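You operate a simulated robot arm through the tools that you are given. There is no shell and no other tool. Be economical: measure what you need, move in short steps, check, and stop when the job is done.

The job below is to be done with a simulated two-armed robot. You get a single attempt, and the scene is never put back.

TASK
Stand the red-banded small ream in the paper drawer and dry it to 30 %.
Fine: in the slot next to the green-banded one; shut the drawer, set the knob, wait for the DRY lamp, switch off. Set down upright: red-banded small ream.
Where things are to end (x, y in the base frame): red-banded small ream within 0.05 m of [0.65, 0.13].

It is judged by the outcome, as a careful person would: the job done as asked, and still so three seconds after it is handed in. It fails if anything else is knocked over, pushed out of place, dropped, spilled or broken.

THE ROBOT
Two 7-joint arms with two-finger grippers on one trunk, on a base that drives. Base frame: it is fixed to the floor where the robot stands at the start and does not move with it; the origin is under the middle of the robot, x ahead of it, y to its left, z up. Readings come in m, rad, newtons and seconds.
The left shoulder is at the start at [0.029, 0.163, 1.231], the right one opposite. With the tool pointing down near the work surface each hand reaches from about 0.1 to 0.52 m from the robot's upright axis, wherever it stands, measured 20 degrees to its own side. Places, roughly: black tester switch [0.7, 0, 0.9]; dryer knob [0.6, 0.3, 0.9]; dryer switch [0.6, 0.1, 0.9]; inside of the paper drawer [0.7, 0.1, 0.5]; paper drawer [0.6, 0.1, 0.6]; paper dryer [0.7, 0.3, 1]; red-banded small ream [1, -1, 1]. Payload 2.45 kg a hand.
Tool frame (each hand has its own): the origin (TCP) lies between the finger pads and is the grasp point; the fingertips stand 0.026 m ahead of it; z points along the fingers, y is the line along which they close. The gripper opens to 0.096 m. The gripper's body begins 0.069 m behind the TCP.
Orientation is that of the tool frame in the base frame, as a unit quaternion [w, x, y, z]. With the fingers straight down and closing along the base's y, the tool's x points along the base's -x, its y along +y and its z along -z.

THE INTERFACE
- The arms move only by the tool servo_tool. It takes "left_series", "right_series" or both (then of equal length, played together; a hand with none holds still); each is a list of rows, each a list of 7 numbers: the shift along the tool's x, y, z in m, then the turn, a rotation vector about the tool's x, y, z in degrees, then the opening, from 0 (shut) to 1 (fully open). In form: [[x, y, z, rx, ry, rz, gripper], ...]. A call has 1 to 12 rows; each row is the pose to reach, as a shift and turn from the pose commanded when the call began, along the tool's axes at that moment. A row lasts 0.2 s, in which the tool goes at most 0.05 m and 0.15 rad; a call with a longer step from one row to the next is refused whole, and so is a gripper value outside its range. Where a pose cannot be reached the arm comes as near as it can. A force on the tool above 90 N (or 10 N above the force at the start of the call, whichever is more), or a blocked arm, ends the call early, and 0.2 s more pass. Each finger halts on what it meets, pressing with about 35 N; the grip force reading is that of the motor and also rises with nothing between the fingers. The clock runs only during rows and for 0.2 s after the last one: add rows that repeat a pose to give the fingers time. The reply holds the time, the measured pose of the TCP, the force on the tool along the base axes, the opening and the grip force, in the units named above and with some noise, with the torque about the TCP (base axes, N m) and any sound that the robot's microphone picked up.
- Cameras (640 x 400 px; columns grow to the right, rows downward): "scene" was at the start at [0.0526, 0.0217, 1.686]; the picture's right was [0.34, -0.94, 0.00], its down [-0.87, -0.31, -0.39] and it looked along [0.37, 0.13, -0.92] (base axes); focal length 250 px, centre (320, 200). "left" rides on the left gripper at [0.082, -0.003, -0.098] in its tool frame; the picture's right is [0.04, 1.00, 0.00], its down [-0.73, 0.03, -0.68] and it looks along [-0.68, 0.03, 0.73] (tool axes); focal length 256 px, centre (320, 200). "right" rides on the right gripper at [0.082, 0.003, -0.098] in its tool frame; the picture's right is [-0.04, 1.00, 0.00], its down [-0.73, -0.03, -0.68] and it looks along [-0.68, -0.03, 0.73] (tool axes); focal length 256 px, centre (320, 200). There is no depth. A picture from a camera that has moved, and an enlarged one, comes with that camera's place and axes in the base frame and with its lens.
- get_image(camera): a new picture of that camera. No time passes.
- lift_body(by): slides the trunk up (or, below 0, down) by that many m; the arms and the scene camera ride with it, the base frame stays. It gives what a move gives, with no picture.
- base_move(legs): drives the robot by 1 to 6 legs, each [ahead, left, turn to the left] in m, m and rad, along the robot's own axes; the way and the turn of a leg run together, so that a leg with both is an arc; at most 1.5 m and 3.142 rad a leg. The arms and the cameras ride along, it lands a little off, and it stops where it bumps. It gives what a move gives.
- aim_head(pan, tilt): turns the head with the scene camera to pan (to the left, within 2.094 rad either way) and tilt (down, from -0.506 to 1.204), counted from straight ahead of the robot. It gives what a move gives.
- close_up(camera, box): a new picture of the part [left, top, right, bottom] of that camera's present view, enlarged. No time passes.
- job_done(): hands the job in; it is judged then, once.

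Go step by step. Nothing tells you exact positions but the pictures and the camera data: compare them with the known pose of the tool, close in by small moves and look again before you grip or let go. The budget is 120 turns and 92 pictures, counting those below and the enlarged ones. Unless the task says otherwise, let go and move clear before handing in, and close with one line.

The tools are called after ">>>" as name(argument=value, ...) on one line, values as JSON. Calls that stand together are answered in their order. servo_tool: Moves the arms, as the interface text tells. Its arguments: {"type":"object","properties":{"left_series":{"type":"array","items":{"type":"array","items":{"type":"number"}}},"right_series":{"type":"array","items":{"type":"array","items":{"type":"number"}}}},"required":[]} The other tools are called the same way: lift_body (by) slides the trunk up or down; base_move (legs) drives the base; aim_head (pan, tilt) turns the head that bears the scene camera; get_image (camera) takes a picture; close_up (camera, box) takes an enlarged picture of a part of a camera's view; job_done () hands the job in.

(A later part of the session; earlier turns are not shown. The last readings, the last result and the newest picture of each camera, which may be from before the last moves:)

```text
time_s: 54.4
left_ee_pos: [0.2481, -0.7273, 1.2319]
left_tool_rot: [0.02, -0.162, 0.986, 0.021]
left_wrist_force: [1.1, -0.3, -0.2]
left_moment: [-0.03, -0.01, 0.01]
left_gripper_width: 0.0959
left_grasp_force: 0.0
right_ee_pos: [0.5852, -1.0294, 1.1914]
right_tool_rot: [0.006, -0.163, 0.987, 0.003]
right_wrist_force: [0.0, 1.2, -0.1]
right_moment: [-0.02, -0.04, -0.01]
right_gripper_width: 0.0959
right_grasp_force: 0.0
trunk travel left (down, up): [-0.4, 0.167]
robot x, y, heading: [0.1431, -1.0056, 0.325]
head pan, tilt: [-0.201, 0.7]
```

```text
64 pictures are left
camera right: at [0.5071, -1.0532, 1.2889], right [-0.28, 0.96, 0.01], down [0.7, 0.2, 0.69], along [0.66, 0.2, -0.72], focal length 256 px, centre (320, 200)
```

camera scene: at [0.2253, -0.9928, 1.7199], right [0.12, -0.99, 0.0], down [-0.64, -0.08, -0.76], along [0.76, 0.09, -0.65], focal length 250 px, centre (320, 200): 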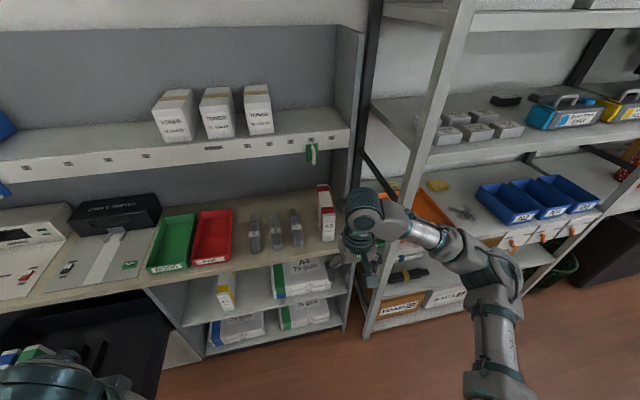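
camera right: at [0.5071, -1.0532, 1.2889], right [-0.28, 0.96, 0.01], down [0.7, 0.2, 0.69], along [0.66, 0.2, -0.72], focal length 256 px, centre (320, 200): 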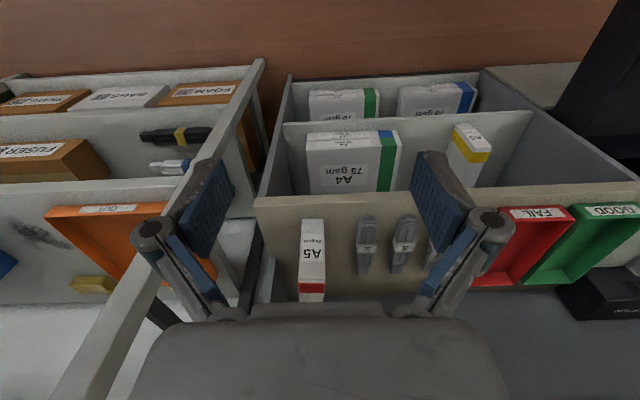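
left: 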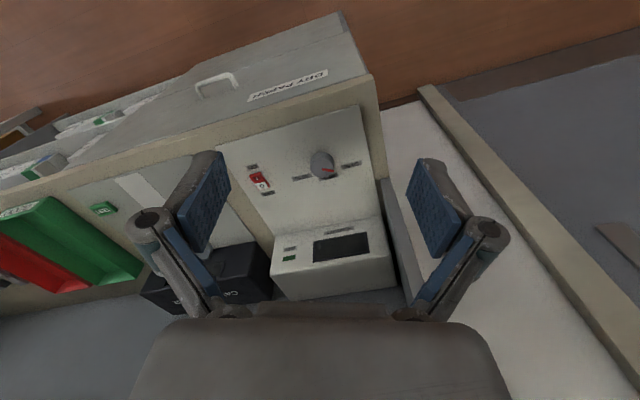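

The ream's front end is near [0.97, -0.934], with the base at z≈0.86 and the top at 1.02. I'll take close-ups to get its yaw.

>>> close_up(camera="scene", box=[230, 170, 350, 250])

>>> close_up(camera="right", box=[250, 190, 450, 315])

```text
5.00 times, centred on (290, 210) of scene
camera zoom: at [0.2253, -0.9928, 1.7199], right [0.12, -0.99, 0.0], down [-0.64, -0.08, -0.76], along [0.76, 0.09, -0.65], focal length 1248 px, centre (470, 150)
```

zoom: 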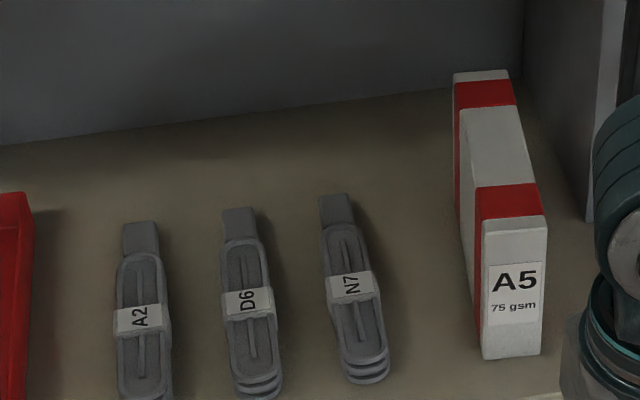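

```text
3.20 times, centred on (350, 252) of right
camera zoom: at [0.5071, -1.0532, 1.2889], right [-0.28, 0.96, 0.01], down [0.7, 0.2, 0.69], along [0.66, 0.2, -0.72], focal length 819 px, centre (224, 32)
```

zoom: 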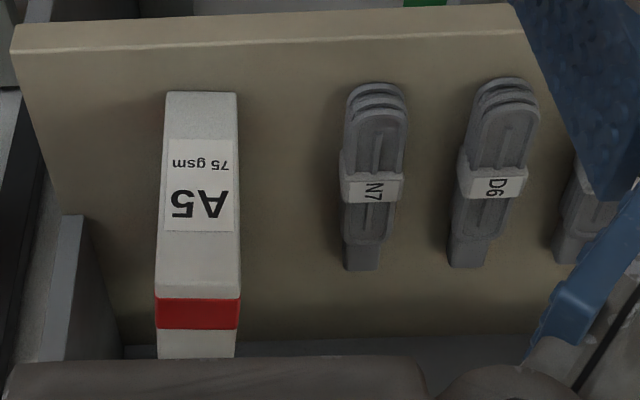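

The overhead shelf (front n≈0.68, bottom≈1.28) overhangs the ream, and the rack on the right would catch the right elbow. I'll use the left hand with the robot turned a bit to the right, tuck the right arm first, then check the layout.

>>> servo_tool(right_series=[[0.04, 0, 0, 0, 0, 0, 1], [0.08, 0, 0, 0, 0, 0, 1], [0.12, 0, 0, 0, 0, 0, 1], [0.16, 0, 0, 0, 0, 0, 1], [0.2, 0, 0, 0, 0, 0, 1], [0.22, 0, 0, 0, 0, 0, 1]])

>>> base_move(legs=[[0, -0.19, 0], [0, 0, -0.225]])

>>> lift_body(by=-0.2)

>>> servo_tool(left_series=[[-0.03, -0.01, 0, 0, 0, 0, 1], [-0.07, -0.02, 0, 0, 0, 0, 1], [-0.11, -0.03, 0, 0, -2, -1, 1], [-0.15, -0.05, 0, 0, -5, -2, 1], [-0.18, -0.07, 0, -0.5, -8, -4, 1], [-0.2, -0.09, 0, -1, -12, -6, 1], [-0.22, -0.1, 0, -1.5, -16, -8, 1], [-0.23, -0.11, 0, -1.6, -20, -9.3, 1], [-0.23, -0.11, 0, -1.6, -20, -9.3, 1]])

>>> aim_head(pan=-0.1, tilt=0.8)

>>> get_image(camera="scene")

>>> get_image(camera="left")

```text
time_s: 55.8
left_ee_pos: [0.2627, -0.7641, 1.2373]
left_tool_rot: [0.018, -0.159, 0.987, 0.035]
left_wrist_force: [0.5, 0.4, -0.2]
left_moment: [0.02, 0.01, -0.02]
left_gripper_width: 0.096
left_grasp_force: 0.0
right_ee_pos: [0.4102, -1.1234, 1.2002]
right_tool_rot: [0.003, -0.159, 0.987, 0.016]
right_wrist_force: [0.7, 0.6, 0.7]
right_moment: [-0.02, 0.06, -0.03]
right_gripper_width: 0.0955
right_grasp_force: 0.0
right hand out of reach, approached as far as the arm can: row 5, 6
trunk travel left (down, up): [-0.4, 0.167]
robot x, y, heading: [0.1463, -1.0162, 0.322]
head pan, tilt: [-0.201, 0.7]
```

```text
time_s: 57.6
left_ee_pos: [0.3084, -0.9578, 1.243]
left_tool_rot: [0.02, -0.156, 0.986, 0.052]
left_wrist_force: [0.3, 0.2, 0.1]
left_moment: [-0.02, 0.04, -0.03]
left_gripper_width: 0.0958
left_grasp_force: 0.0
right_ee_pos: [0.4541, -1.3184, 1.2026]
right_tool_rot: [0.011, -0.151, 0.988, 0.017]
right_wrist_force: [0.2, -1.8, -1.3]
right_moment: [0.11, -0.02, -0.05]
right_gripper_width: 0.0961
right_grasp_force: 0.2
trunk travel left (down, up): [-0.4, 0.167]
robot x, y, heading: [0.203, -1.1913, 0.309]
head pan, tilt: [-0.201, 0.7]
stopped in leg 2: the robot was blocked; the commanded pose is now the measured one
```

```text
time_s: 58.1
left_ee_pos: [0.2671, -0.8418, 1.2145]
left_tool_rot: [0.021, -0.17, 0.985, -0.004]
left_wrist_force: [-1.3, -0.2, 0.1]
left_moment: [-0.05, -0.08, 0.08]
left_gripper_width: 0.0959
left_grasp_force: 0.0
right_ee_pos: [0.42, -1.2108, 1.2053]
right_tool_rot: [0.022, -0.234, 0.971, -0.053]
right_wrist_force: [154.0, -119.6, 4.7]
right_moment: [13.15, 17.47, 15.55]
right_gripper_width: 0.0959
right_grasp_force: 0.1
trunk travel left (down, up): [-0.389, 0.177]
robot x, y, heading: [0.1915, -1.1796, 0.319]
head pan, tilt: [-0.201, 0.7]
stopped: the force on the tool passed its limit at 169 N (the readings are from after the stop); the commanded pose is now the measured one
```

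```text
time_s: 59.0
left_ee_pos: [0.3775, -0.8658, 1.2208]
left_tool_rot: [0.04, -0.173, 0.984, 0.011]
left_wrist_force: [-0.6, 0.5, 0.7]
left_moment: [-0.04, -0.05, 0.0]
left_gripper_width: 0.0959
left_grasp_force: 0.2
right_ee_pos: [0.4299, -1.2509, 1.2025]
right_tool_rot: [0.029, -0.321, 0.944, -0.066]
right_wrist_force: [165.1, -112.6, -52.2]
right_moment: [14.06, 13.03, 16.36]
right_gripper_width: 0.0963
right_grasp_force: 0.2
trunk travel left (down, up): [-0.389, 0.177]
robot x, y, heading: [0.2013, -1.196, 0.32]
head pan, tilt: [-0.201, 0.7]
stopped in row 4 (right hand): the force on the tool passed its limit at 225 N (the readings are from after the stop); the commanded pose is now the measured one
```

```text
time_s: 59.6
left_ee_pos: [0.4064, -0.9412, 1.2331]
left_tool_rot: [0.035, -0.166, 0.985, 0.037]
left_wrist_force: [0.4, -2.5, 0.7]
left_moment: [0.21, 0.14, 0.0]
left_gripper_width: 0.0961
left_grasp_force: 0.1
right_ee_pos: [0.4569, -1.3257, 1.1959]
right_tool_rot: [0.023, -0.216, 0.976, -0.028]
right_wrist_force: [97.2, -118.0, 6.8]
right_moment: [12.9, 11.46, 13.77]
right_gripper_width: 0.0959
right_grasp_force: 0.0
trunk travel left (down, up): [-0.389, 0.177]
robot x, y, heading: [0.2032, -1.2085, 0.325]
head pan, tilt: [-0.099, 0.799]
```

```text
61 pictures are left
camera scene: at [0.3023, -1.2597, 1.699], right [0.22, -0.97, -0.04], down [-0.71, -0.13, -0.69], along [0.67, 0.18, -0.72], focal length 250 px, centre (320, 200)
```

scene: 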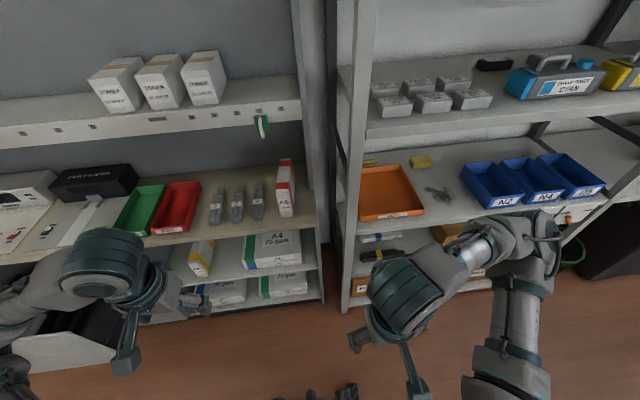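

```text
60 pictures are left
camera left: at [0.3246, -0.9807, 1.3239], right [-0.37, 0.93, 0.06], down [0.64, 0.21, 0.74], along [0.67, 0.31, -0.67], focal length 256 px, centre (320, 200)
```

left: 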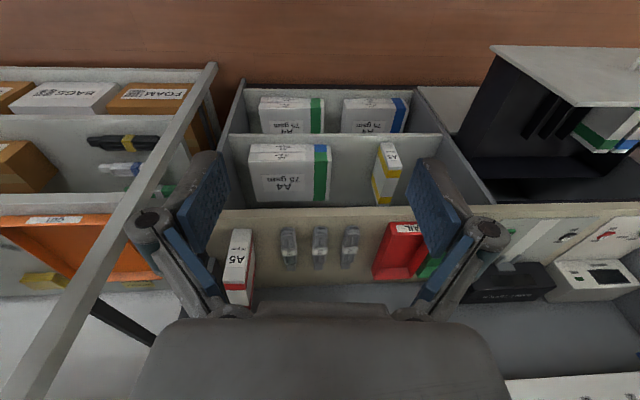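

The right hand seems to be pressing against the robot's own torso after tucking. I'll move it forward to relieve that.

>>> servo_tool(right_series=[[-0.03, 0, 0, 0, 0, 0, 1], [-0.06, 0, 0, 0, 0, 0, 1], [-0.09, 0, 0, 0, 0, 0, 1], [-0.12, 0, 0, 0, 0, 0, 1]])

>>> get_image(camera="scene")

```text
time_s: 59.9
left_ee_pos: [0.3739, -0.8676, 1.2199]
left_tool_rot: [0.042, -0.171, 0.984, 0.007]
left_wrist_force: [0.1, 0.8, -0.2]
left_moment: [-0.08, -0.06, 0.02]
left_gripper_width: 0.096
left_grasp_force: 0.0
right_ee_pos: [0.4325, -1.26, 1.2045]
right_tool_rot: [0.032, -0.33, 0.94, -0.083]
right_wrist_force: [158.5, -119.5, -58.1]
right_moment: [14.89, 11.65, 16.61]
right_gripper_width: 0.0961
right_grasp_force: 0.0
trunk travel left (down, up): [-0.389, 0.177]
robot x, y, heading: [0.2001, -1.2062, 0.324]
head pan, tilt: [-0.099, 0.799]
stopped in row 1 (right hand): the force on the tool passed its limit at 195 N (the readings are from after the stop); the commanded pose is now the measured one
```

```text
59 pictures are left
camera scene: at [0.2757, -1.1895, 1.701], right [0.22, -0.97, 0.0], down [-0.7, -0.16, -0.7], along [0.68, 0.16, -0.72], focal length 250 px, centre (320, 200)
```

scene: 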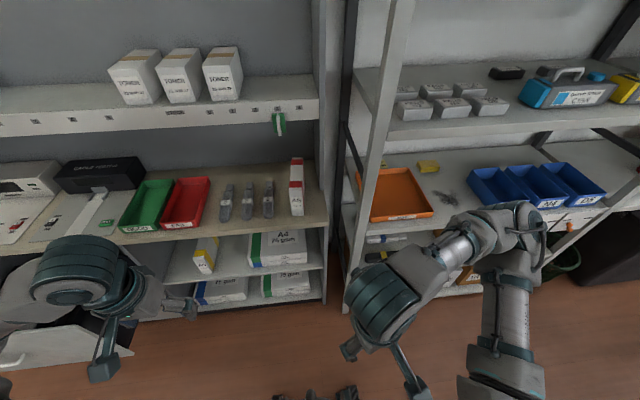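

>>> servo_tool(right_series=[[0, -0.01, 0, 0, 0, 0, 1], [-0.003, -0.02, 0, 0, 0, 0, 1], [-0.006, -0.03, 0, 0, 0, 0, 1], [-0.01, -0.045, 0, 0, 0, 0, 1], [-0.02, -0.06, 0, 0, 0, 0, 1], [-0.04, -0.06, 0, 0, 0, 0, 1], [-0.06, -0.06, 0, 0, 0, 0, 1], [-0.08, -0.06, 0, 0, 0, 0, 1]])

>>> get_image(camera="right")

```text
time_s: 61.7
left_ee_pos: [0.3802, -0.8802, 1.2215]
left_tool_rot: [0.041, -0.168, 0.985, 0.012]
left_wrist_force: [-0.2, -0.5, -0.5]
left_moment: [0.0, -0.01, 0.01]
left_gripper_width: 0.0959
left_grasp_force: 0.1
right_ee_pos: [0.5302, -1.2811, 1.2178]
right_tool_rot: [0.029, -0.236, 0.969, -0.062]
right_wrist_force: [-0.4, 0.3, 0.5]
right_moment: [0.03, 0.0, 0.01]
right_gripper_width: 0.0963
right_grasp_force: 0.1
trunk travel left (down, up): [-0.389, 0.177]
robot x, y, heading: [0.2024, -1.2056, 0.326]
head pan, tilt: [-0.099, 0.799]
```

```text
58 pictures are left
camera right: at [0.4493, -1.3048, 1.3114], right [-0.42, 0.9, -0.13], down [0.61, 0.39, 0.7], along [0.68, 0.21, -0.7], focal length 256 px, centre (320, 200)
```

right: 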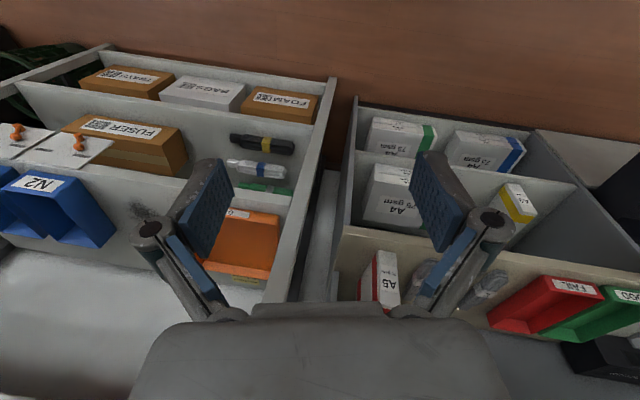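

The hand is free. Now the turn, then lowering the trunk.

>>> base_move(legs=[[0, 0, -0.225]])

>>> lift_body(by=-0.2)

```text
time_s: 62.9
left_ee_pos: [0.4463, -0.8737, 1.2106]
left_tool_rot: [0.039, -0.063, 0.997, -0.012]
left_wrist_force: [-0.7, 1.5, 0.0]
left_moment: [-0.23, -0.05, 0.05]
left_gripper_width: 0.0961
left_grasp_force: 0.1
right_ee_pos: [0.5039, -1.2983, 1.2213]
right_tool_rot: [0.018, -0.133, 0.987, -0.083]
right_wrist_force: [-0.1, 2.0, 0.2]
right_moment: [-0.15, 0.0, 0.05]
right_gripper_width: 0.096
right_grasp_force: 0.1
trunk travel left (down, up): [-0.389, 0.177]
robot x, y, heading: [0.1988, -1.1966, 0.098]
head pan, tilt: [-0.099, 0.799]
```

```text
time_s: 65.0
left_ee_pos: [0.4528, -0.973, 1.0312]
left_tool_rot: [0.041, -0.058, 0.997, 0.029]
left_wrist_force: [-0.2, -1.4, 0.5]
left_moment: [0.13, 0.01, 0.03]
left_gripper_width: 0.096
left_grasp_force: 0.0
right_ee_pos: [0.5099, -1.397, 1.0086]
right_tool_rot: [0.023, -0.131, 0.99, -0.041]
right_wrist_force: [0.5, -1.8, 0.2]
right_moment: [0.13, 0.02, -0.01]
right_gripper_width: 0.096
right_grasp_force: 0.0
trunk travel left (down, up): [-0.189, 0.377]
robot x, y, heading: [0.2001, -1.2066, 0.103]
head pan, tilt: [-0.099, 0.799]
```

I'll extend the left hand to grasp pose: fingers tilted 20° forward, yawed to the ream, TCP at z≈0.985, still in front of the counter.

>>> servo_tool(left_series=[[-0.04, -0.015, 0.005, 0.2, -2, -1.2, 1], [-0.08, -0.03, 0.01, 0.4, -4, -2.4, 1], [-0.12, -0.045, 0.02, 0.6, -7, -4, 1], [-0.16, -0.06, 0.03, 0.8, -10, -6, 1], [-0.2, -0.075, 0.04, 1, -13, -7.5, 1], [-0.223, -0.089, 0.046, 1.2, -14.8, -8.7, 1], [-0.223, -0.089, 0.046, 1.2, -14.8, -8.7, 1], [-0.223, -0.089, 0.046, 1.2, -14.8, -8.7, 1]])

>>> get_image(camera="left")

>>> get_image(camera="scene")

```text
time_s: 66.8
left_ee_pos: [0.6881, -1.0076, 0.9944]
left_tool_rot: [0.17, -0.133, 0.976, 0.012]
left_wrist_force: [-0.4, -1.1, -0.5]
left_moment: [0.04, -0.02, 0.04]
left_gripper_width: 0.0961
left_grasp_force: 0.0
right_ee_pos: [0.5079, -1.3725, 1.0122]
right_tool_rot: [0.021, -0.13, 0.99, -0.053]
right_wrist_force: [0.9, -0.8, -0.5]
right_moment: [0.01, 0.04, -0.01]
right_gripper_width: 0.096
right_grasp_force: 0.0
trunk travel left (down, up): [-0.189, 0.377]
robot x, y, heading: [0.1985, -1.2021, 0.105]
head pan, tilt: [-0.099, 0.799]
```

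```text
57 pictures are left
camera left: at [0.5814, -1.0394, 1.0612], right [-0.3, 0.95, -0.03], down [0.43, 0.17, 0.89], along [0.85, 0.25, -0.46], focal length 256 px, centre (320, 200)
```

left: 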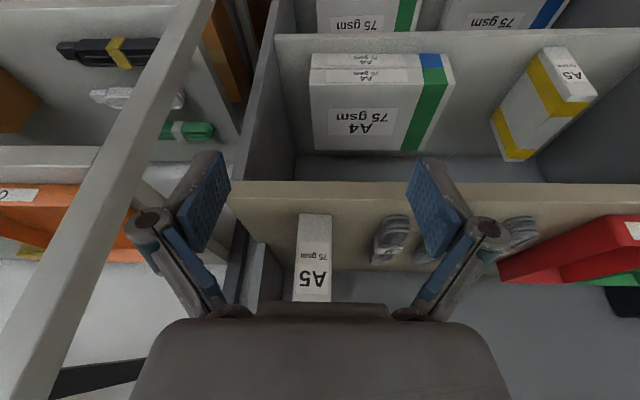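

```text
56 pictures are left
camera scene: at [0.4018, -1.2301, 1.4941], right [0.0, -1.0, -0.03], down [-0.72, 0.02, -0.69], along [0.69, 0.02, -0.72], focal length 250 px, centre (320, 200)
```

scene: 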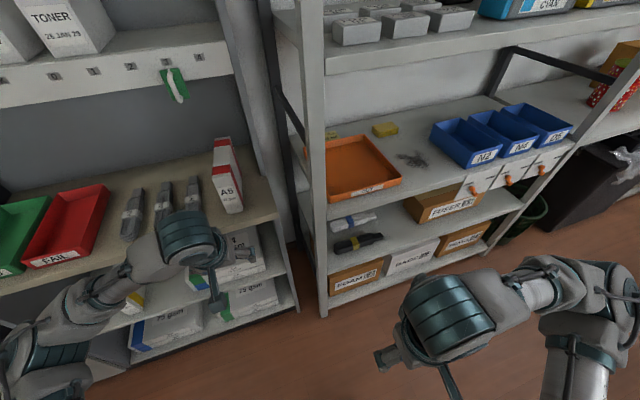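

The hand is aligned with the ream axis, with about 0.387 m left to go. To keep the right arm off the rack, I'll extend the left arm a further 0.12 m instead of driving that part.

>>> servo_tool(left_series=[[-0.038, 0, 0.014, 0, 0, 0, 1], [-0.075, 0, 0.027, 0, 0, 0, 1], [-0.113, 0, 0.041, 0, 0, 0, 1], [-0.113, 0, 0.041, 0, 0, 0, 1], [-0.113, 0, 0.041, 0, 0, 0, 1]])

```text
time_s: 68.2
left_ee_pos: [0.7968, -0.9809, 1.0036]
left_tool_rot: [0.173, -0.132, 0.976, 0.018]
left_wrist_force: [-0.5, -1.6, 1.3]
left_moment: [0.14, 0.01, 0.01]
left_gripper_width: 0.0961
left_grasp_force: 0.1
right_ee_pos: [0.502, -1.3768, 1.0136]
right_tool_rot: [0.026, -0.133, 0.99, -0.047]
right_wrist_force: [-0.5, -1.5, -0.3]
right_moment: [0.12, 0.03, -0.02]
right_gripper_width: 0.0958
right_grasp_force: 0.1
trunk travel left (down, up): [-0.189, 0.377]
robot x, y, heading: [0.2015, -1.1935, 0.103]
head pan, tilt: [-0.099, 0.799]
stopped in row 5 (left hand): the arm was blocked; the commanded pose is now the measured one
```

>>> lift_body(by=-0.018)

>>> base_move(legs=[[0.128, 0.02, 0]])

>>> get_image(camera="left")

>>> aim_head(pan=0.1, tilt=0.75)

>>> get_image(camera="scene")

```text
time_s: 68.9
left_ee_pos: [0.793, -0.9388, 0.9801]
left_tool_rot: [0.173, -0.138, 0.975, 0.002]
left_wrist_force: [0.9, 0.9, 0.6]
left_moment: [-0.07, 0.03, -0.03]
left_gripper_width: 0.0962
left_grasp_force: 0.0
right_ee_pos: [0.4967, -1.3359, 1.0013]
right_tool_rot: [0.025, -0.136, 0.988, -0.063]
right_wrist_force: [0.7, -1.0, 0.4]
right_moment: [-0.06, -0.02, -0.01]
right_gripper_width: 0.0959
right_grasp_force: 0.0
trunk travel left (down, up): [-0.171, 0.395]
robot x, y, heading: [0.1974, -1.1875, 0.108]
head pan, tilt: [-0.099, 0.799]
```

```text
time_s: 70.1
left_ee_pos: [0.9224, -0.9417, 0.9819]
left_tool_rot: [0.171, -0.133, 0.976, 0.016]
left_wrist_force: [-0.5, -0.3, -0.2]
left_moment: [0.05, 0.01, 0.05]
left_gripper_width: 0.096
left_grasp_force: 0.1
right_ee_pos: [0.6238, -1.3378, 0.9945]
right_tool_rot: [0.023, -0.129, 0.99, -0.051]
right_wrist_force: [0.1, 0.2, 0.1]
right_moment: [0.01, 0.01, 0.02]
right_gripper_width: 0.0958
right_grasp_force: 0.1
trunk travel left (down, up): [-0.171, 0.395]
robot x, y, heading: [0.3221, -1.1604, 0.099]
head pan, tilt: [-0.099, 0.799]
```

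```text
55 pictures are left
camera left: at [0.8154, -0.9732, 1.0484], right [-0.3, 0.95, -0.03], down [0.43, 0.16, 0.89], along [0.85, 0.25, -0.46], focal length 256 px, centre (320, 200)
```

left: 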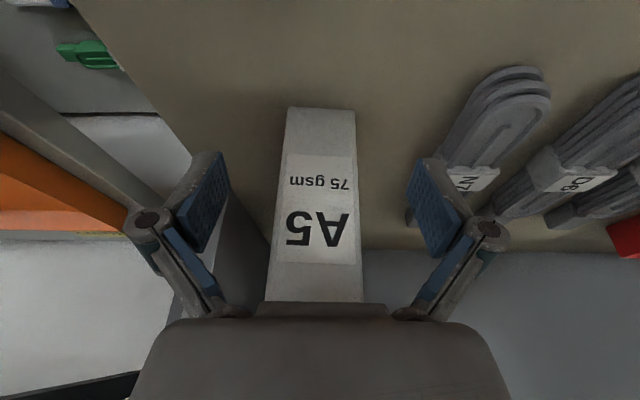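

```text
time_s: 70.9
left_ee_pos: [0.9179, -0.9513, 0.9864]
left_tool_rot: [0.175, -0.129, 0.976, 0.015]
left_wrist_force: [-0.2, -2.2, -0.1]
left_moment: [0.18, -0.01, 0.03]
left_gripper_width: 0.0957
left_grasp_force: 0.0
right_ee_pos: [0.621, -1.3461, 0.9973]
right_tool_rot: [0.024, -0.127, 0.99, -0.052]
right_wrist_force: [-0.4, -0.9, 0.0]
right_moment: [0.09, 0.03, -0.05]
right_gripper_width: 0.0957
right_grasp_force: 0.1
trunk travel left (down, up): [-0.171, 0.395]
robot x, y, heading: [0.3243, -1.172, 0.091]
head pan, tilt: [0.099, 0.75]
```

```text
54 pictures are left
camera scene: at [0.5423, -1.1817, 1.4784], right [0.19, -0.98, -0.03], down [-0.68, -0.11, -0.73], along [0.71, 0.16, -0.68], focal length 250 px, centre (320, 200)
```

scene: 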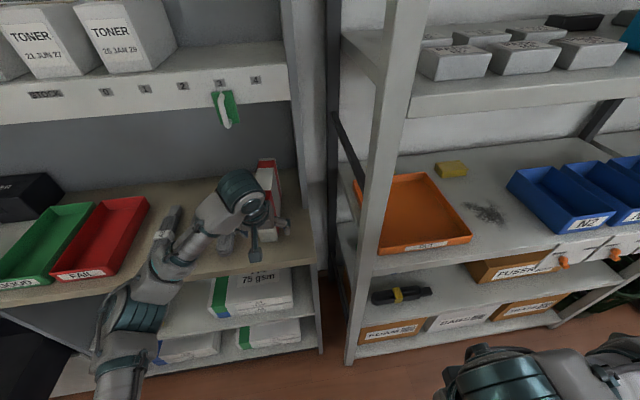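

The ream is centred between the fingers, with about 0.147 m left to slide over it. I'll drive in.

>>> base_move(legs=[[0.075, 0.012, 0]])

>>> get_image(camera="left")

```text
time_s: 71.9
left_ee_pos: [0.9876, -0.8889, 0.9792]
left_tool_rot: [0.173, -0.137, 0.975, 0.0]
left_wrist_force: [-0.2, 0.7, -0.7]
left_moment: [-0.02, 0.01, -0.04]
left_gripper_width: 0.0959
left_grasp_force: 0.0
right_ee_pos: [0.69, -1.2849, 1.0032]
right_tool_rot: [0.025, -0.131, 0.989, -0.068]
right_wrist_force: [0.7, 0.3, -0.2]
right_moment: [-0.04, 0.04, -0.01]
right_gripper_width: 0.0958
right_grasp_force: 0.1
trunk travel left (down, up): [-0.171, 0.395]
robot x, y, heading: [0.3927, -1.1388, 0.101]
head pan, tilt: [0.099, 0.75]
```

```text
53 pictures are left
camera left: at [0.8813, -0.9181, 1.0454], right [-0.3, 0.95, -0.06], down [0.43, 0.19, 0.88], along [0.85, 0.24, -0.46], focal length 256 px, centre (320, 200)
```

left: 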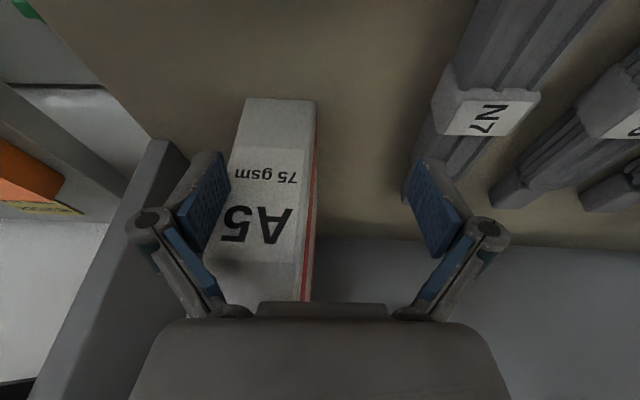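

The trunk sways after each move. I'll wait for it to settle before going on.

>>> servo_tool(left_series=[[0, 0, 0, 0, 0, 0, 1], [0, 0, 0, 0, 0, 0, 1], [0, 0, 0, 0, 0, 0, 1], [0, 0, 0, 0, 0, 0, 1], [0, 0, 0, 0, 0, 0, 1], [0, 0, 0, 0, 0, 0, 1], [0, 0, 0, 0, 0, 0, 1], [0, 0, 0, 0, 0, 0, 1], [0, 0, 0, 0, 0, 0, 1], [0, 0, 0, 0, 0, 0, 1], [0, 0, 0, 0, 0, 0, 1], [0, 0, 0, 0, 0, 0, 1]])

>>> get_image(camera="left")

```text
time_s: 74.5
left_ee_pos: [0.9803, -0.8672, 0.9794]
left_tool_rot: [0.174, -0.14, 0.975, -0.007]
left_wrist_force: [0.2, 1.0, 0.4]
left_moment: [-0.09, -0.01, -0.05]
left_gripper_width: 0.0962
left_grasp_force: 0.2
right_ee_pos: [0.6835, -1.2662, 1.0071]
right_tool_rot: [0.027, -0.132, 0.988, -0.076]
right_wrist_force: [-0.7, 0.0, -1.1]
right_moment: [-0.03, -0.04, 0.05]
right_gripper_width: 0.0961
right_grasp_force: 0.0
trunk travel left (down, up): [-0.171, 0.395]
robot x, y, heading: [0.3919, -1.1344, 0.101]
head pan, tilt: [0.099, 0.75]
```

```text
52 pictures are left
camera left: at [0.8748, -0.8982, 1.045], right [-0.3, 0.95, -0.08], down [0.42, 0.21, 0.88], along [0.85, 0.24, -0.46], focal length 256 px, centre (320, 200)
```

left: 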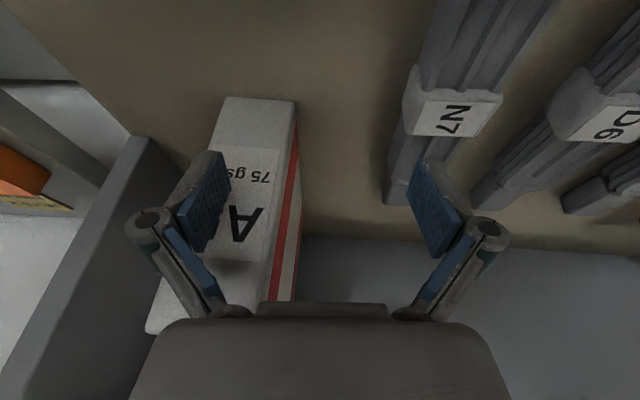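

>>> aim_head(pan=0.5, tilt=0.9)

>>> get_image(camera="scene")

```text
time_s: 75.4
left_ee_pos: [0.9816, -0.8698, 0.9789]
left_tool_rot: [0.174, -0.138, 0.975, -0.007]
left_wrist_force: [-1.2, 0.5, 0.1]
left_moment: [-0.08, 0.01, -0.03]
left_gripper_width: 0.0959
left_grasp_force: 0.0
right_ee_pos: [0.6837, -1.267, 1.0067]
right_tool_rot: [0.027, -0.132, 0.988, -0.076]
right_wrist_force: [0.6, -0.8, 0.1]
right_moment: [-0.02, 0.0, 0.04]
right_gripper_width: 0.0959
right_grasp_force: 0.0
trunk travel left (down, up): [-0.171, 0.395]
robot x, y, heading: [0.3955, -1.1335, 0.096]
head pan, tilt: [0.499, 0.901]
```

```text
51 pictures are left
camera scene: at [0.5887, -1.0627, 1.4665], right [0.56, -0.83, 0.01], down [-0.65, -0.45, -0.61], along [0.51, 0.34, -0.79], focal length 250 px, centre (320, 200)
```

scene: 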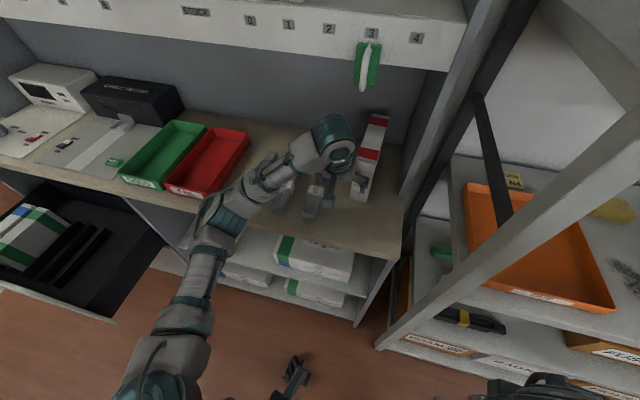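

The hand has settled about 4 cm too far left of the ream axis. I'll back off a few cm, shift right, and look again.

>>> servo_tool(left_series=[[0.028, 0, -0.01, 0, 0, 0, 1], [0.056, 0, -0.02, 0, 0, 0, 1], [0.056, -0.02, -0.02, 0, 0, 0, 1], [0.056, -0.04, -0.02, 0, 0, 0, 1], [0.056, -0.04, -0.02, 0, 0, 0, 1], [0.056, -0.04, -0.02, 0, 0, 0, 1], [0.056, -0.04, -0.02, 0, 0, 0, 1], [0.056, -0.04, -0.02, 0, 0, 0, 1], [0.056, -0.04, -0.02, 0, 0, 0, 1], [0.056, -0.04, -0.02, 0, 0, 0, 1]])

>>> get_image(camera="left")

```text
time_s: 77.6
left_ee_pos: [0.938, -0.9481, 0.9859]
left_tool_rot: [0.174, -0.136, 0.975, 0.002]
left_wrist_force: [0.7, -0.2, 0.1]
left_moment: [0.04, 0.0, 0.01]
left_gripper_width: 0.0962
left_grasp_force: 0.0
right_ee_pos: [0.6871, -1.2906, 1.0037]
right_tool_rot: [0.028, -0.13, 0.989, -0.065]
right_wrist_force: [0.0, -0.1, 0.0]
right_moment: [0.03, -0.02, -0.02]
right_gripper_width: 0.0963
right_grasp_force: 0.1
trunk travel left (down, up): [-0.171, 0.395]
robot x, y, heading: [0.3925, -1.1401, 0.1]
head pan, tilt: [0.499, 0.901]
```

```text
50 pictures are left
camera left: at [0.8301, -0.9787, 1.0512], right [-0.3, 0.95, -0.06], down [0.42, 0.19, 0.89], along [0.85, 0.24, -0.46], focal length 256 px, centre (320, 200)
```

left: 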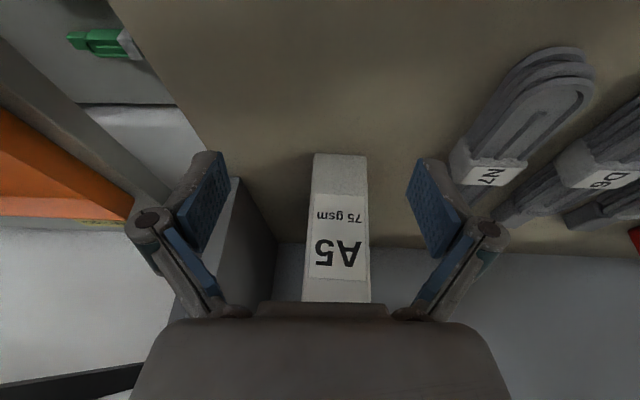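

The ream was nudged back about 6 cm but still stands upright. I'll drive in a bit, let the sway settle, then straddle its front end using the arm and pull it back.

>>> base_move(legs=[[0.07, 0.02, 0]])

>>> servo_tool(left_series=[[0, 0, 0, 0, 0, 0, 1], [0, 0, 0, 0, 0, 0, 1], [0, 0, 0, 0, 0, 0, 1], [0, 0, 0, 0, 0, 0, 1], [0, 0, 0, 0, 0, 0, 1], [0, 0, 0, 0, 0, 0, 1], [0, 0, 0, 0, 0, 0, 1], [0, 0, 0, 0, 0, 0, 1], [0, 0, 0, 0, 0, 0, 1], [0, 0, 0, 0, 0, 0, 1], [0, 0, 0, 0, 0, 0, 1], [0, 0, 0, 0, 0, 0, 1]])

>>> get_image(camera="left")

```text
time_s: 78.6
left_ee_pos: [1.0047, -0.9207, 0.9847]
left_tool_rot: [0.175, -0.136, 0.975, 0.001]
left_wrist_force: [-0.4, -0.5, 0.5]
left_moment: [0.03, 0.06, 0.0]
left_gripper_width: 0.0961
left_grasp_force: 0.0
right_ee_pos: [0.7539, -1.2624, 1.0028]
right_tool_rot: [0.027, -0.13, 0.989, -0.067]
right_wrist_force: [1.7, -0.2, -0.1]
right_moment: [0.03, 0.03, 0.03]
right_gripper_width: 0.096
right_grasp_force: 0.2
trunk travel left (down, up): [-0.171, 0.395]
robot x, y, heading: [0.4614, -1.1119, 0.099]
head pan, tilt: [0.499, 0.901]
```

```text
time_s: 81.2
left_ee_pos: [1.0007, -0.9187, 0.987]
left_tool_rot: [0.177, -0.134, 0.975, -0.002]
left_wrist_force: [-0.6, 0.7, 0.2]
left_moment: [-0.01, -0.02, 0.0]
left_gripper_width: 0.0962
left_grasp_force: 0.0
right_ee_pos: [0.7494, -1.2588, 1.0063]
right_tool_rot: [0.029, -0.129, 0.989, -0.068]
right_wrist_force: [0.6, 0.4, 0.5]
right_moment: [0.0, -0.01, 0.0]
right_gripper_width: 0.0961
right_grasp_force: 0.0
trunk travel left (down, up): [-0.171, 0.395]
robot x, y, heading: [0.4627, -1.1137, 0.101]
head pan, tilt: [0.499, 0.901]
```

```text
49 pictures are left
camera left: at [0.8931, -0.9474, 1.0521], right [-0.3, 0.95, -0.06], down [0.42, 0.19, 0.89], along [0.86, 0.24, -0.46], focal length 256 px, centre (320, 200)
```

left: 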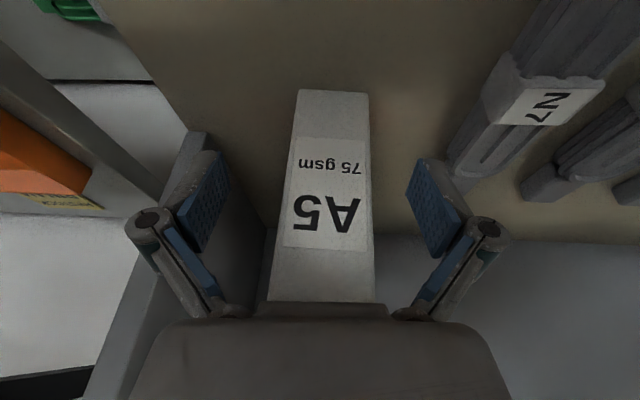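

Centred now. I'll slide the fingers over the front end with the arm.

>>> servo_tool(left_series=[[-0.019, 0.002, 0.007, 0, 0, 0, 1], [-0.038, 0.003, 0.014, 0, 0, 0, 1], [-0.056, 0.004, 0.02, 0, 0, 0, 1], [-0.075, 0.004, 0.027, 0, 0, 0, 1], [-0.075, 0.004, 0.027, 0, 0, 0, 1], [-0.075, 0.004, 0.027, 0, 0, 0, 1], [-0.075, 0.004, 0.027, 0, 0, 0, 1]])

>>> get_image(camera="left")

```text
time_s: 82.8
left_ee_pos: [1.0758, -0.8944, 0.987]
left_tool_rot: [0.177, -0.134, 0.975, -0.001]
left_wrist_force: [-0.7, -0.5, 4.2]
left_moment: [-0.02, -0.01, 0.0]
left_gripper_width: 0.096
left_grasp_force: 0.0
right_ee_pos: [0.7495, -1.2591, 1.0052]
right_tool_rot: [0.029, -0.131, 0.989, -0.068]
right_wrist_force: [1.0, -0.1, 0.0]
right_moment: [0.0, 0.0, 0.01]
right_gripper_width: 0.0958
right_grasp_force: 0.0
trunk travel left (down, up): [-0.171, 0.395]
robot x, y, heading: [0.4579, -1.1141, 0.095]
head pan, tilt: [0.499, 0.901]
```

```text
48 pictures are left
camera left: at [0.9684, -0.9236, 1.053], right [-0.3, 0.95, -0.06], down [0.42, 0.19, 0.89], along [0.86, 0.24, -0.46], focal length 256 px, centre (320, 200)
```

left: 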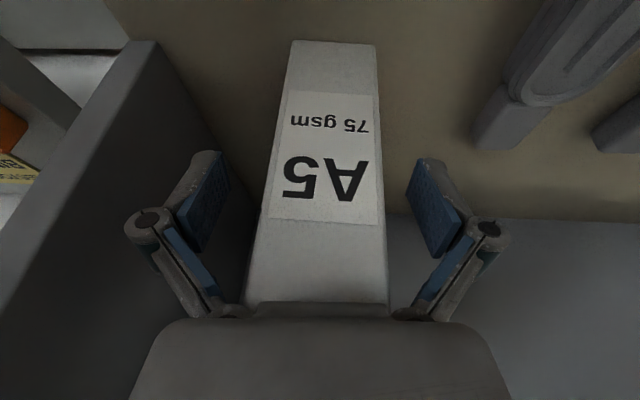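

The pads overlap the front end by about 2 cm, enough to drag it. I'll close and check.

>>> servo_tool(left_series=[[0, 0, 0, 0, 0, 0, 0.75], [0, 0, 0, 0, 0, 0, 0.5], [0, 0, 0, 0, 0, 0, 0.4], [0, 0, 0, 0, 0, 0, 0.4], [0, 0, 0, 0, 0, 0, 0.4]])

>>> get_image(camera="left")

```text
time_s: 84.0
left_ee_pos: [1.0753, -0.8937, 0.9875]
left_tool_rot: [0.176, -0.135, 0.975, -0.001]
left_wrist_force: [-4.0, -1.3, 2.5]
left_moment: [0.38, 0.31, -0.2]
left_gripper_width: 0.0648
left_grasp_force: 35.1
right_ee_pos: [0.7477, -1.2591, 1.0048]
right_tool_rot: [0.03, -0.129, 0.989, -0.068]
right_wrist_force: [0.0, -0.4, 0.2]
right_moment: [0.03, 0.01, 0.0]
right_gripper_width: 0.096
right_grasp_force: 0.1
trunk travel left (down, up): [-0.171, 0.395]
robot x, y, heading: [0.4593, -1.1123, 0.096]
head pan, tilt: [0.499, 0.901]
```

```text
47 pictures are left
camera left: at [0.968, -0.9236, 1.0529], right [-0.3, 0.95, -0.06], down [0.42, 0.19, 0.89], along [0.86, 0.24, -0.46], focal length 256 px, centre (320, 200)
```

left: 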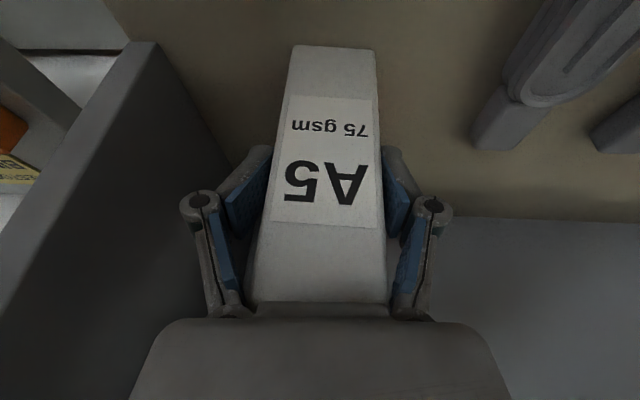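

Gripped: the ream is 6.5 cm thick. I'll drag it straight back along the counter.

>>> servo_tool(left_series=[[0.019, 0, -0.007, 0, 0, 0, 0.4], [0.038, 0, -0.014, 0, 0, 0, 0.4], [0.056, 0, -0.02, 0, 0, 0, 0.4], [0.075, 0, -0.027, 0, 0, 0, 0.4], [0.094, 0, -0.034, 0, 0, 0, 0.4], [0.113, 0, -0.041, 0, 0, 0, 0.4], [0.132, 0, -0.048, 0, 0, 0, 0.4], [0.132, 0, -0.048, 0, 0, 0, 0.4]])

>>> get_image(camera="scene")

>>> get_image(camera="left")

```text
time_s: 85.8
left_ee_pos: [0.9404, -0.9292, 0.9871]
left_tool_rot: [0.18, -0.136, 0.974, -0.001]
left_wrist_force: [15.4, 5.8, 43.3]
left_moment: [1.39, 0.91, -0.42]
left_gripper_width: 0.0646
left_grasp_force: 34.9
right_ee_pos: [0.748, -1.2607, 1.0068]
right_tool_rot: [0.03, -0.13, 0.989, -0.068]
right_wrist_force: [-0.4, -1.0, -0.1]
right_moment: [0.0, 0.02, 0.02]
right_gripper_width: 0.0961
right_grasp_force: 0.2
trunk travel left (down, up): [-0.171, 0.395]
robot x, y, heading: [0.4583, -1.1108, 0.096]
head pan, tilt: [0.499, 0.901]
```

```text
46 pictures are left
camera scene: at [0.6542, -1.0604, 1.4682], right [0.56, -0.83, 0.0], down [-0.65, -0.44, -0.62], along [0.51, 0.35, -0.78], focal length 250 px, centre (320, 200)
```

scene: 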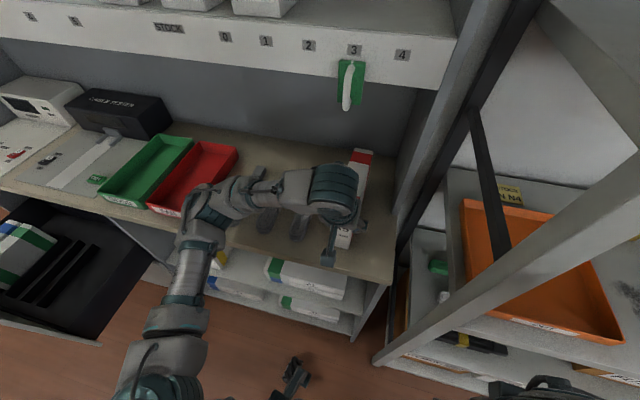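

```text
45 pictures are left
camera left: at [0.833, -0.9603, 1.0521], right [-0.3, 0.95, -0.07], down [0.41, 0.19, 0.89], along [0.86, 0.24, -0.45], focal length 256 px, centre (320, 200)
```

left: 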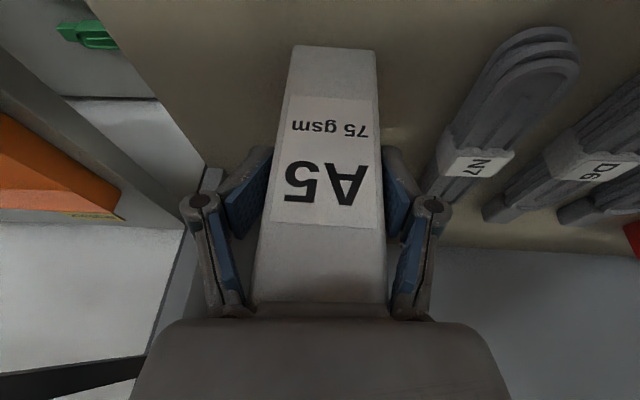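

The ream came 14 cm forward. Now I'll release, advance to its middle and grip there.

>>> servo_tool(left_series=[[-0.002, 0, -0.006, 0, 0, 0, 0.7], [-0.002, 0, -0.006, 0, 0, 0, 1], [-0.002, 0, -0.006, 0, 0, 0, 1], [-0.022, 0, 0.001, 0, 0, 0, 1], [-0.042, 0, 0.008, 0, 0, 0, 1], [-0.062, 0, 0.015, 0, 0, 0, 1], [-0.082, 0, 0.022, 0, 0, 0, 1], [-0.082, 0, 0.022, 0, 0, 0, 1], [-0.082, 0, 0.022, 0, 0, 0, 1]])

>>> get_image(camera="left")

>>> close_up(camera="scene", box=[250, 120, 410, 260])

```text
time_s: 87.8
left_ee_pos: [1.0236, -0.907, 0.9944]
left_tool_rot: [0.177, -0.134, 0.975, -0.001]
left_wrist_force: [-0.5, -0.1, 0.0]
left_moment: [-0.01, -0.04, 0.02]
left_gripper_width: 0.0958
left_grasp_force: 0.2
right_ee_pos: [0.7489, -1.2588, 1.0065]
right_tool_rot: [0.029, -0.129, 0.989, -0.069]
right_wrist_force: [-0.4, -0.5, -0.7]
right_moment: [0.01, -0.02, 0.04]
right_gripper_width: 0.0959
right_grasp_force: 0.1
trunk travel left (down, up): [-0.171, 0.395]
robot x, y, heading: [0.4608, -1.115, 0.095]
head pan, tilt: [0.499, 0.901]
```

```text
44 pictures are left
camera left: at [0.9165, -0.9368, 1.0602], right [-0.3, 0.95, -0.06], down [0.42, 0.19, 0.89], along [0.86, 0.24, -0.46], focal length 256 px, centre (320, 200)
```

left: 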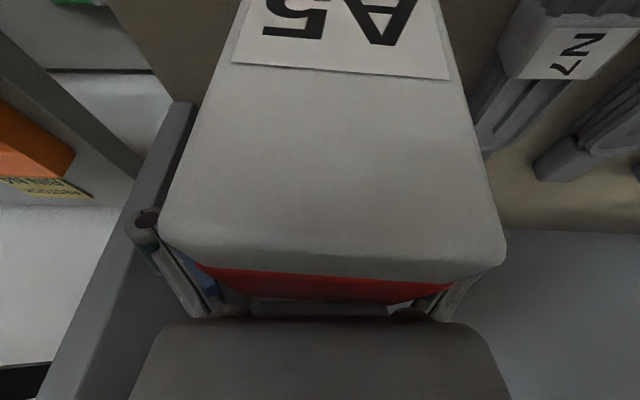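

```text
2.86 times, centred on (330, 190) of scene
camera zoom: at [0.6578, -1.0588, 1.467], right [0.56, -0.83, 0.0], down [-0.65, -0.44, -0.62], along [0.51, 0.35, -0.79], focal length 713 px, centre (291, 229)
```

zoom: 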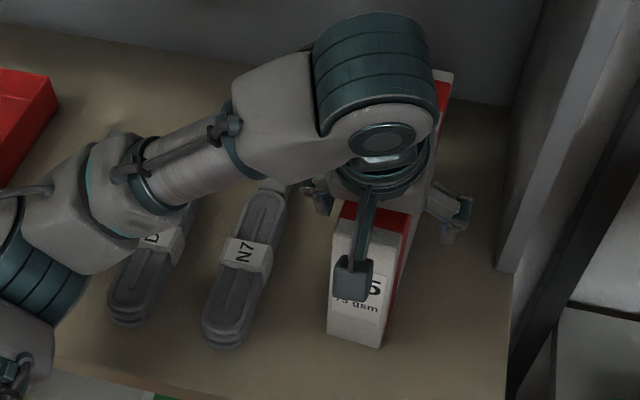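

The TCP is about 2.5 cm short of the middle and the ream top is near 1.047. I'll advance slightly, then grip.

>>> servo_tool(left_series=[[-0.015, 0, 0, 0, 0, 0, 1], [-0.029, 0, 0.002, 0, 0, 0, 1], [-0.029, 0, 0.002, 0, 0, 0, 1], [-0.029, 0, 0.002, 0, 0, 0, 0.7], [-0.029, 0, 0.002, 0, 0, 0, 0.4], [-0.029, 0, 0.002, 0, 0, 0, 0.35], [-0.029, 0, 0.002, 0, 0, 0, 0.3], [-0.029, 0, 0.002, 0, 0, 0, 0.3]])

>>> close_up(camera="scene", box=[250, 120, 410, 260])

```text
time_s: 89.6
left_ee_pos: [1.05, -0.8994, 1.0024]
left_tool_rot: [0.177, -0.136, 0.975, -0.001]
left_wrist_force: [2.5, 2.3, 8.6]
left_moment: [-0.55, 1.12, -0.38]
left_gripper_width: 0.0579
left_grasp_force: 34.8
right_ee_pos: [0.7488, -1.2574, 1.0056]
right_tool_rot: [0.03, -0.13, 0.989, -0.07]
right_wrist_force: [0.0, 0.0, -0.3]
right_moment: [-0.02, 0.01, -0.01]
right_gripper_width: 0.0959
right_grasp_force: 0.1
trunk travel left (down, up): [-0.171, 0.395]
robot x, y, heading: [0.4581, -1.1131, 0.098]
head pan, tilt: [0.499, 0.901]
```

```text
2.86 times, centred on (330, 190) of scene
camera zoom: at [0.657, -1.058, 1.4673], right [0.56, -0.83, 0.0], down [-0.65, -0.44, -0.62], along [0.51, 0.35, -0.79], focal length 713 px, centre (291, 229)
```

zoom: 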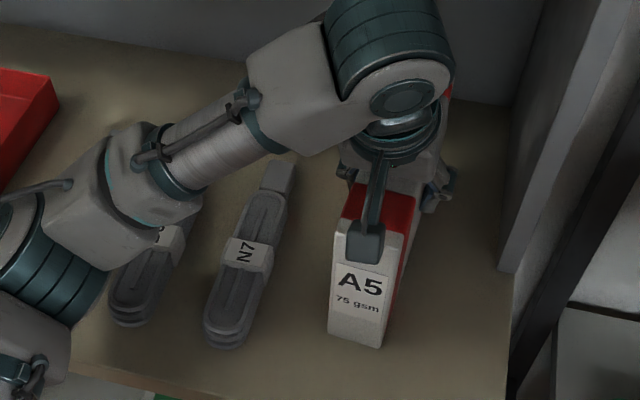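

Gripped at 5.8 cm. I'll lift slightly and check the weight.

>>> servo_tool(left_series=[[-0.004, 0, -0.01, 0, 0, 0, 0.3], [-0.0085, 0, -0.0235, 0, 0, 0, 0.3], [-0.0085, 0, -0.0235, 0, 0, 0, 0.3], [-0.0085, 0, -0.0235, 0, 0, 0, 0.3]])

>>> get_image(camera="scene")

```text
time_s: 90.6
left_ee_pos: [1.0501, -0.9005, 1.0266]
left_tool_rot: [0.175, -0.135, 0.975, 0.0]
left_wrist_force: [-0.8, -0.4, -12.2]
left_moment: [0.02, 0.0, 0.0]
left_gripper_width: 0.0532
left_grasp_force: 34.7
right_ee_pos: [0.7488, -1.2582, 1.006]
right_tool_rot: [0.028, -0.13, 0.989, -0.068]
right_wrist_force: [0.5, 1.0, 0.6]
right_moment: [-0.01, 0.04, 0.01]
right_gripper_width: 0.0963
right_grasp_force: 0.1
trunk travel left (down, up): [-0.171, 0.395]
robot x, y, heading: [0.4602, -1.1122, 0.094]
head pan, tilt: [0.499, 0.901]
```

```text
41 pictures are left
camera scene: at [0.6596, -1.0587, 1.4667], right [0.56, -0.83, 0.0], down [-0.65, -0.44, -0.62], along [0.51, 0.35, -0.79], focal length 250 px, centre (320, 200)
```

scene: 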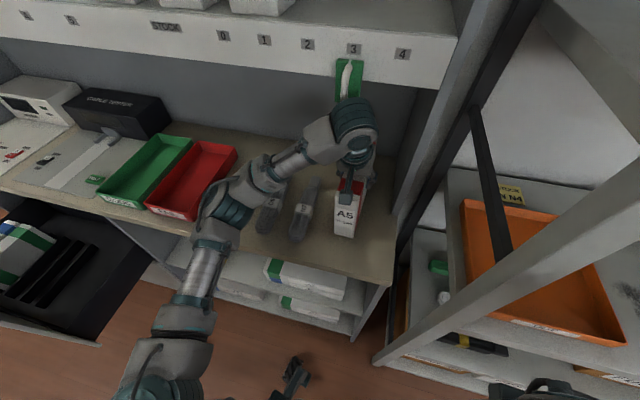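

The ream is lifted at its balance point (12 N, about zero moment). I'll back straight out along its axis, then pull the arm in.

>>> base_move(legs=[[-0.26, -0.045, 0]])

>>> servo_tool(left_series=[[0.03, 0, -0.015, 0, 0, 0, 0.3], [0.06, 0, -0.03, 0, 0, 0.0, 0.3], [0.09, 0, -0.045, 0, 0, 2.5, 0.3], [0.12, 0, -0.06, 0.5, 0, 5, 0.3], [0.14, 0, -0.07, 1, 0, 7.5, 0.3], [0.14, 0, -0.07, 1, 0, 9, 0.3], [0.14, 0, -0.07, 1, 0, 9, 0.3]])

>>> get_image(camera="left")

```text
time_s: 92.5
left_ee_pos: [0.7971, -0.9692, 1.0254]
left_tool_rot: [0.175, -0.134, 0.975, -0.002]
left_wrist_force: [-1.0, 0.6, -11.3]
left_moment: [0.01, 0.0, 0.0]
left_gripper_width: 0.0524
left_grasp_force: 34.8
right_ee_pos: [0.4989, -1.3281, 1.0053]
right_tool_rot: [0.028, -0.129, 0.989, -0.068]
right_wrist_force: [0.3, -0.9, -0.9]
right_moment: [0.0, -0.02, 0.0]
right_gripper_width: 0.0958
right_grasp_force: 0.1
trunk travel left (down, up): [-0.171, 0.395]
robot x, y, heading: [0.2102, -1.1835, 0.09]
head pan, tilt: [0.499, 0.901]
```

```text
time_s: 94.1
left_ee_pos: [0.642, -1.01, 1.0461]
left_tool_rot: [0.179, -0.056, 0.982, 0.004]
left_wrist_force: [-0.3, -0.4, -12.0]
left_moment: [-0.04, -0.01, -0.01]
left_gripper_width: 0.052
left_grasp_force: 35.3
right_ee_pos: [0.4912, -1.3285, 1.0063]
right_tool_rot: [0.031, -0.129, 0.989, -0.069]
right_wrist_force: [-0.6, 0.7, -0.5]
right_moment: [-0.01, 0.01, 0.03]
right_gripper_width: 0.0963
right_grasp_force: 0.1
trunk travel left (down, up): [-0.171, 0.395]
robot x, y, heading: [0.208, -1.1885, 0.089]
head pan, tilt: [0.499, 0.901]
```

```text
40 pictures are left
camera left: at [0.5312, -1.0246, 1.1101], right [-0.15, 0.99, -0.03], down [0.44, 0.09, 0.89], along [0.89, 0.12, -0.45], focal length 256 px, centre (320, 200)
```

left: 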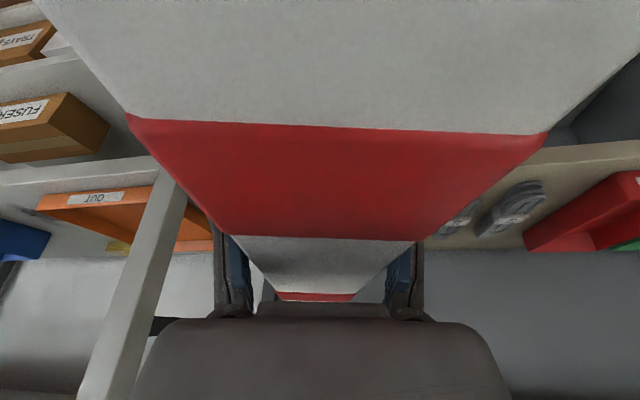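

Now turn to face the counter and drive left to the drawer.

>>> base_move(legs=[[0, 0, 0.235], [0, 0.5, 0], [0, 0.46, 0]])

>>> aim_head(pan=0.1, tilt=1.0)

>>> get_image(camera="scene")

```text
time_s: 100.2
left_ee_pos: [0.2816, -0.0379, 1.0473]
left_tool_rot: [0.176, -0.172, 0.969, 0.033]
left_wrist_force: [0.8, -2.2, -11.3]
left_moment: [0.01, -0.01, 0.0]
left_gripper_width: 0.0516
left_grasp_force: 35.3
right_ee_pos: [0.2141, -0.382, 1.0044]
right_tool_rot: [0.04, -0.246, 0.967, -0.058]
right_wrist_force: [0.1, -0.4, -0.5]
right_moment: [0.01, 0.01, 0.02]
right_gripper_width: 0.096
right_grasp_force: 0.2
trunk travel left (down, up): [-0.171, 0.395]
robot x, y, heading: [-0.0955, -0.2953, 0.34]
head pan, tilt: [0.499, 0.901]
```

```text
time_s: 101.0
left_ee_pos: [0.2849, -0.0585, 1.0522]
left_tool_rot: [0.178, -0.168, 0.969, 0.04]
left_wrist_force: [0.4, -2.4, -12.5]
left_moment: [0.04, -0.01, -0.03]
left_gripper_width: 0.0502
left_grasp_force: 34.6
right_ee_pos: [0.2142, -0.4018, 1.0029]
right_tool_rot: [0.041, -0.245, 0.967, -0.051]
right_wrist_force: [-0.3, -0.7, -0.5]
right_moment: [0.07, 0.03, -0.03]
right_gripper_width: 0.0959
right_grasp_force: 0.0
trunk travel left (down, up): [-0.171, 0.395]
robot x, y, heading: [-0.101, -0.2983, 0.334]
head pan, tilt: [0.099, 1.0]
```

```text
39 pictures are left
camera scene: at [0.0926, -0.2303, 1.4597], right [0.43, -0.91, 0.0], down [-0.77, -0.36, -0.54], along [0.48, 0.23, -0.84], focal length 250 px, centre (320, 200)
```

scene: 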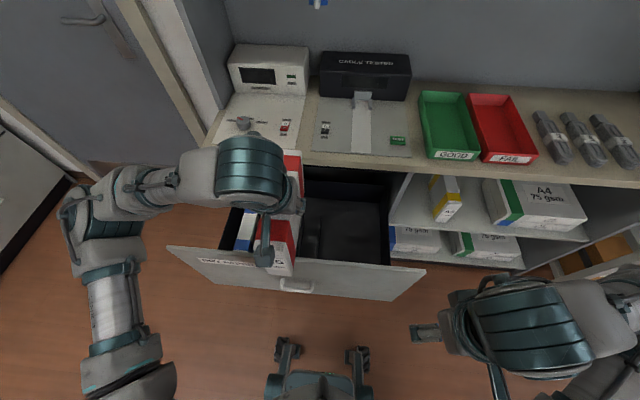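

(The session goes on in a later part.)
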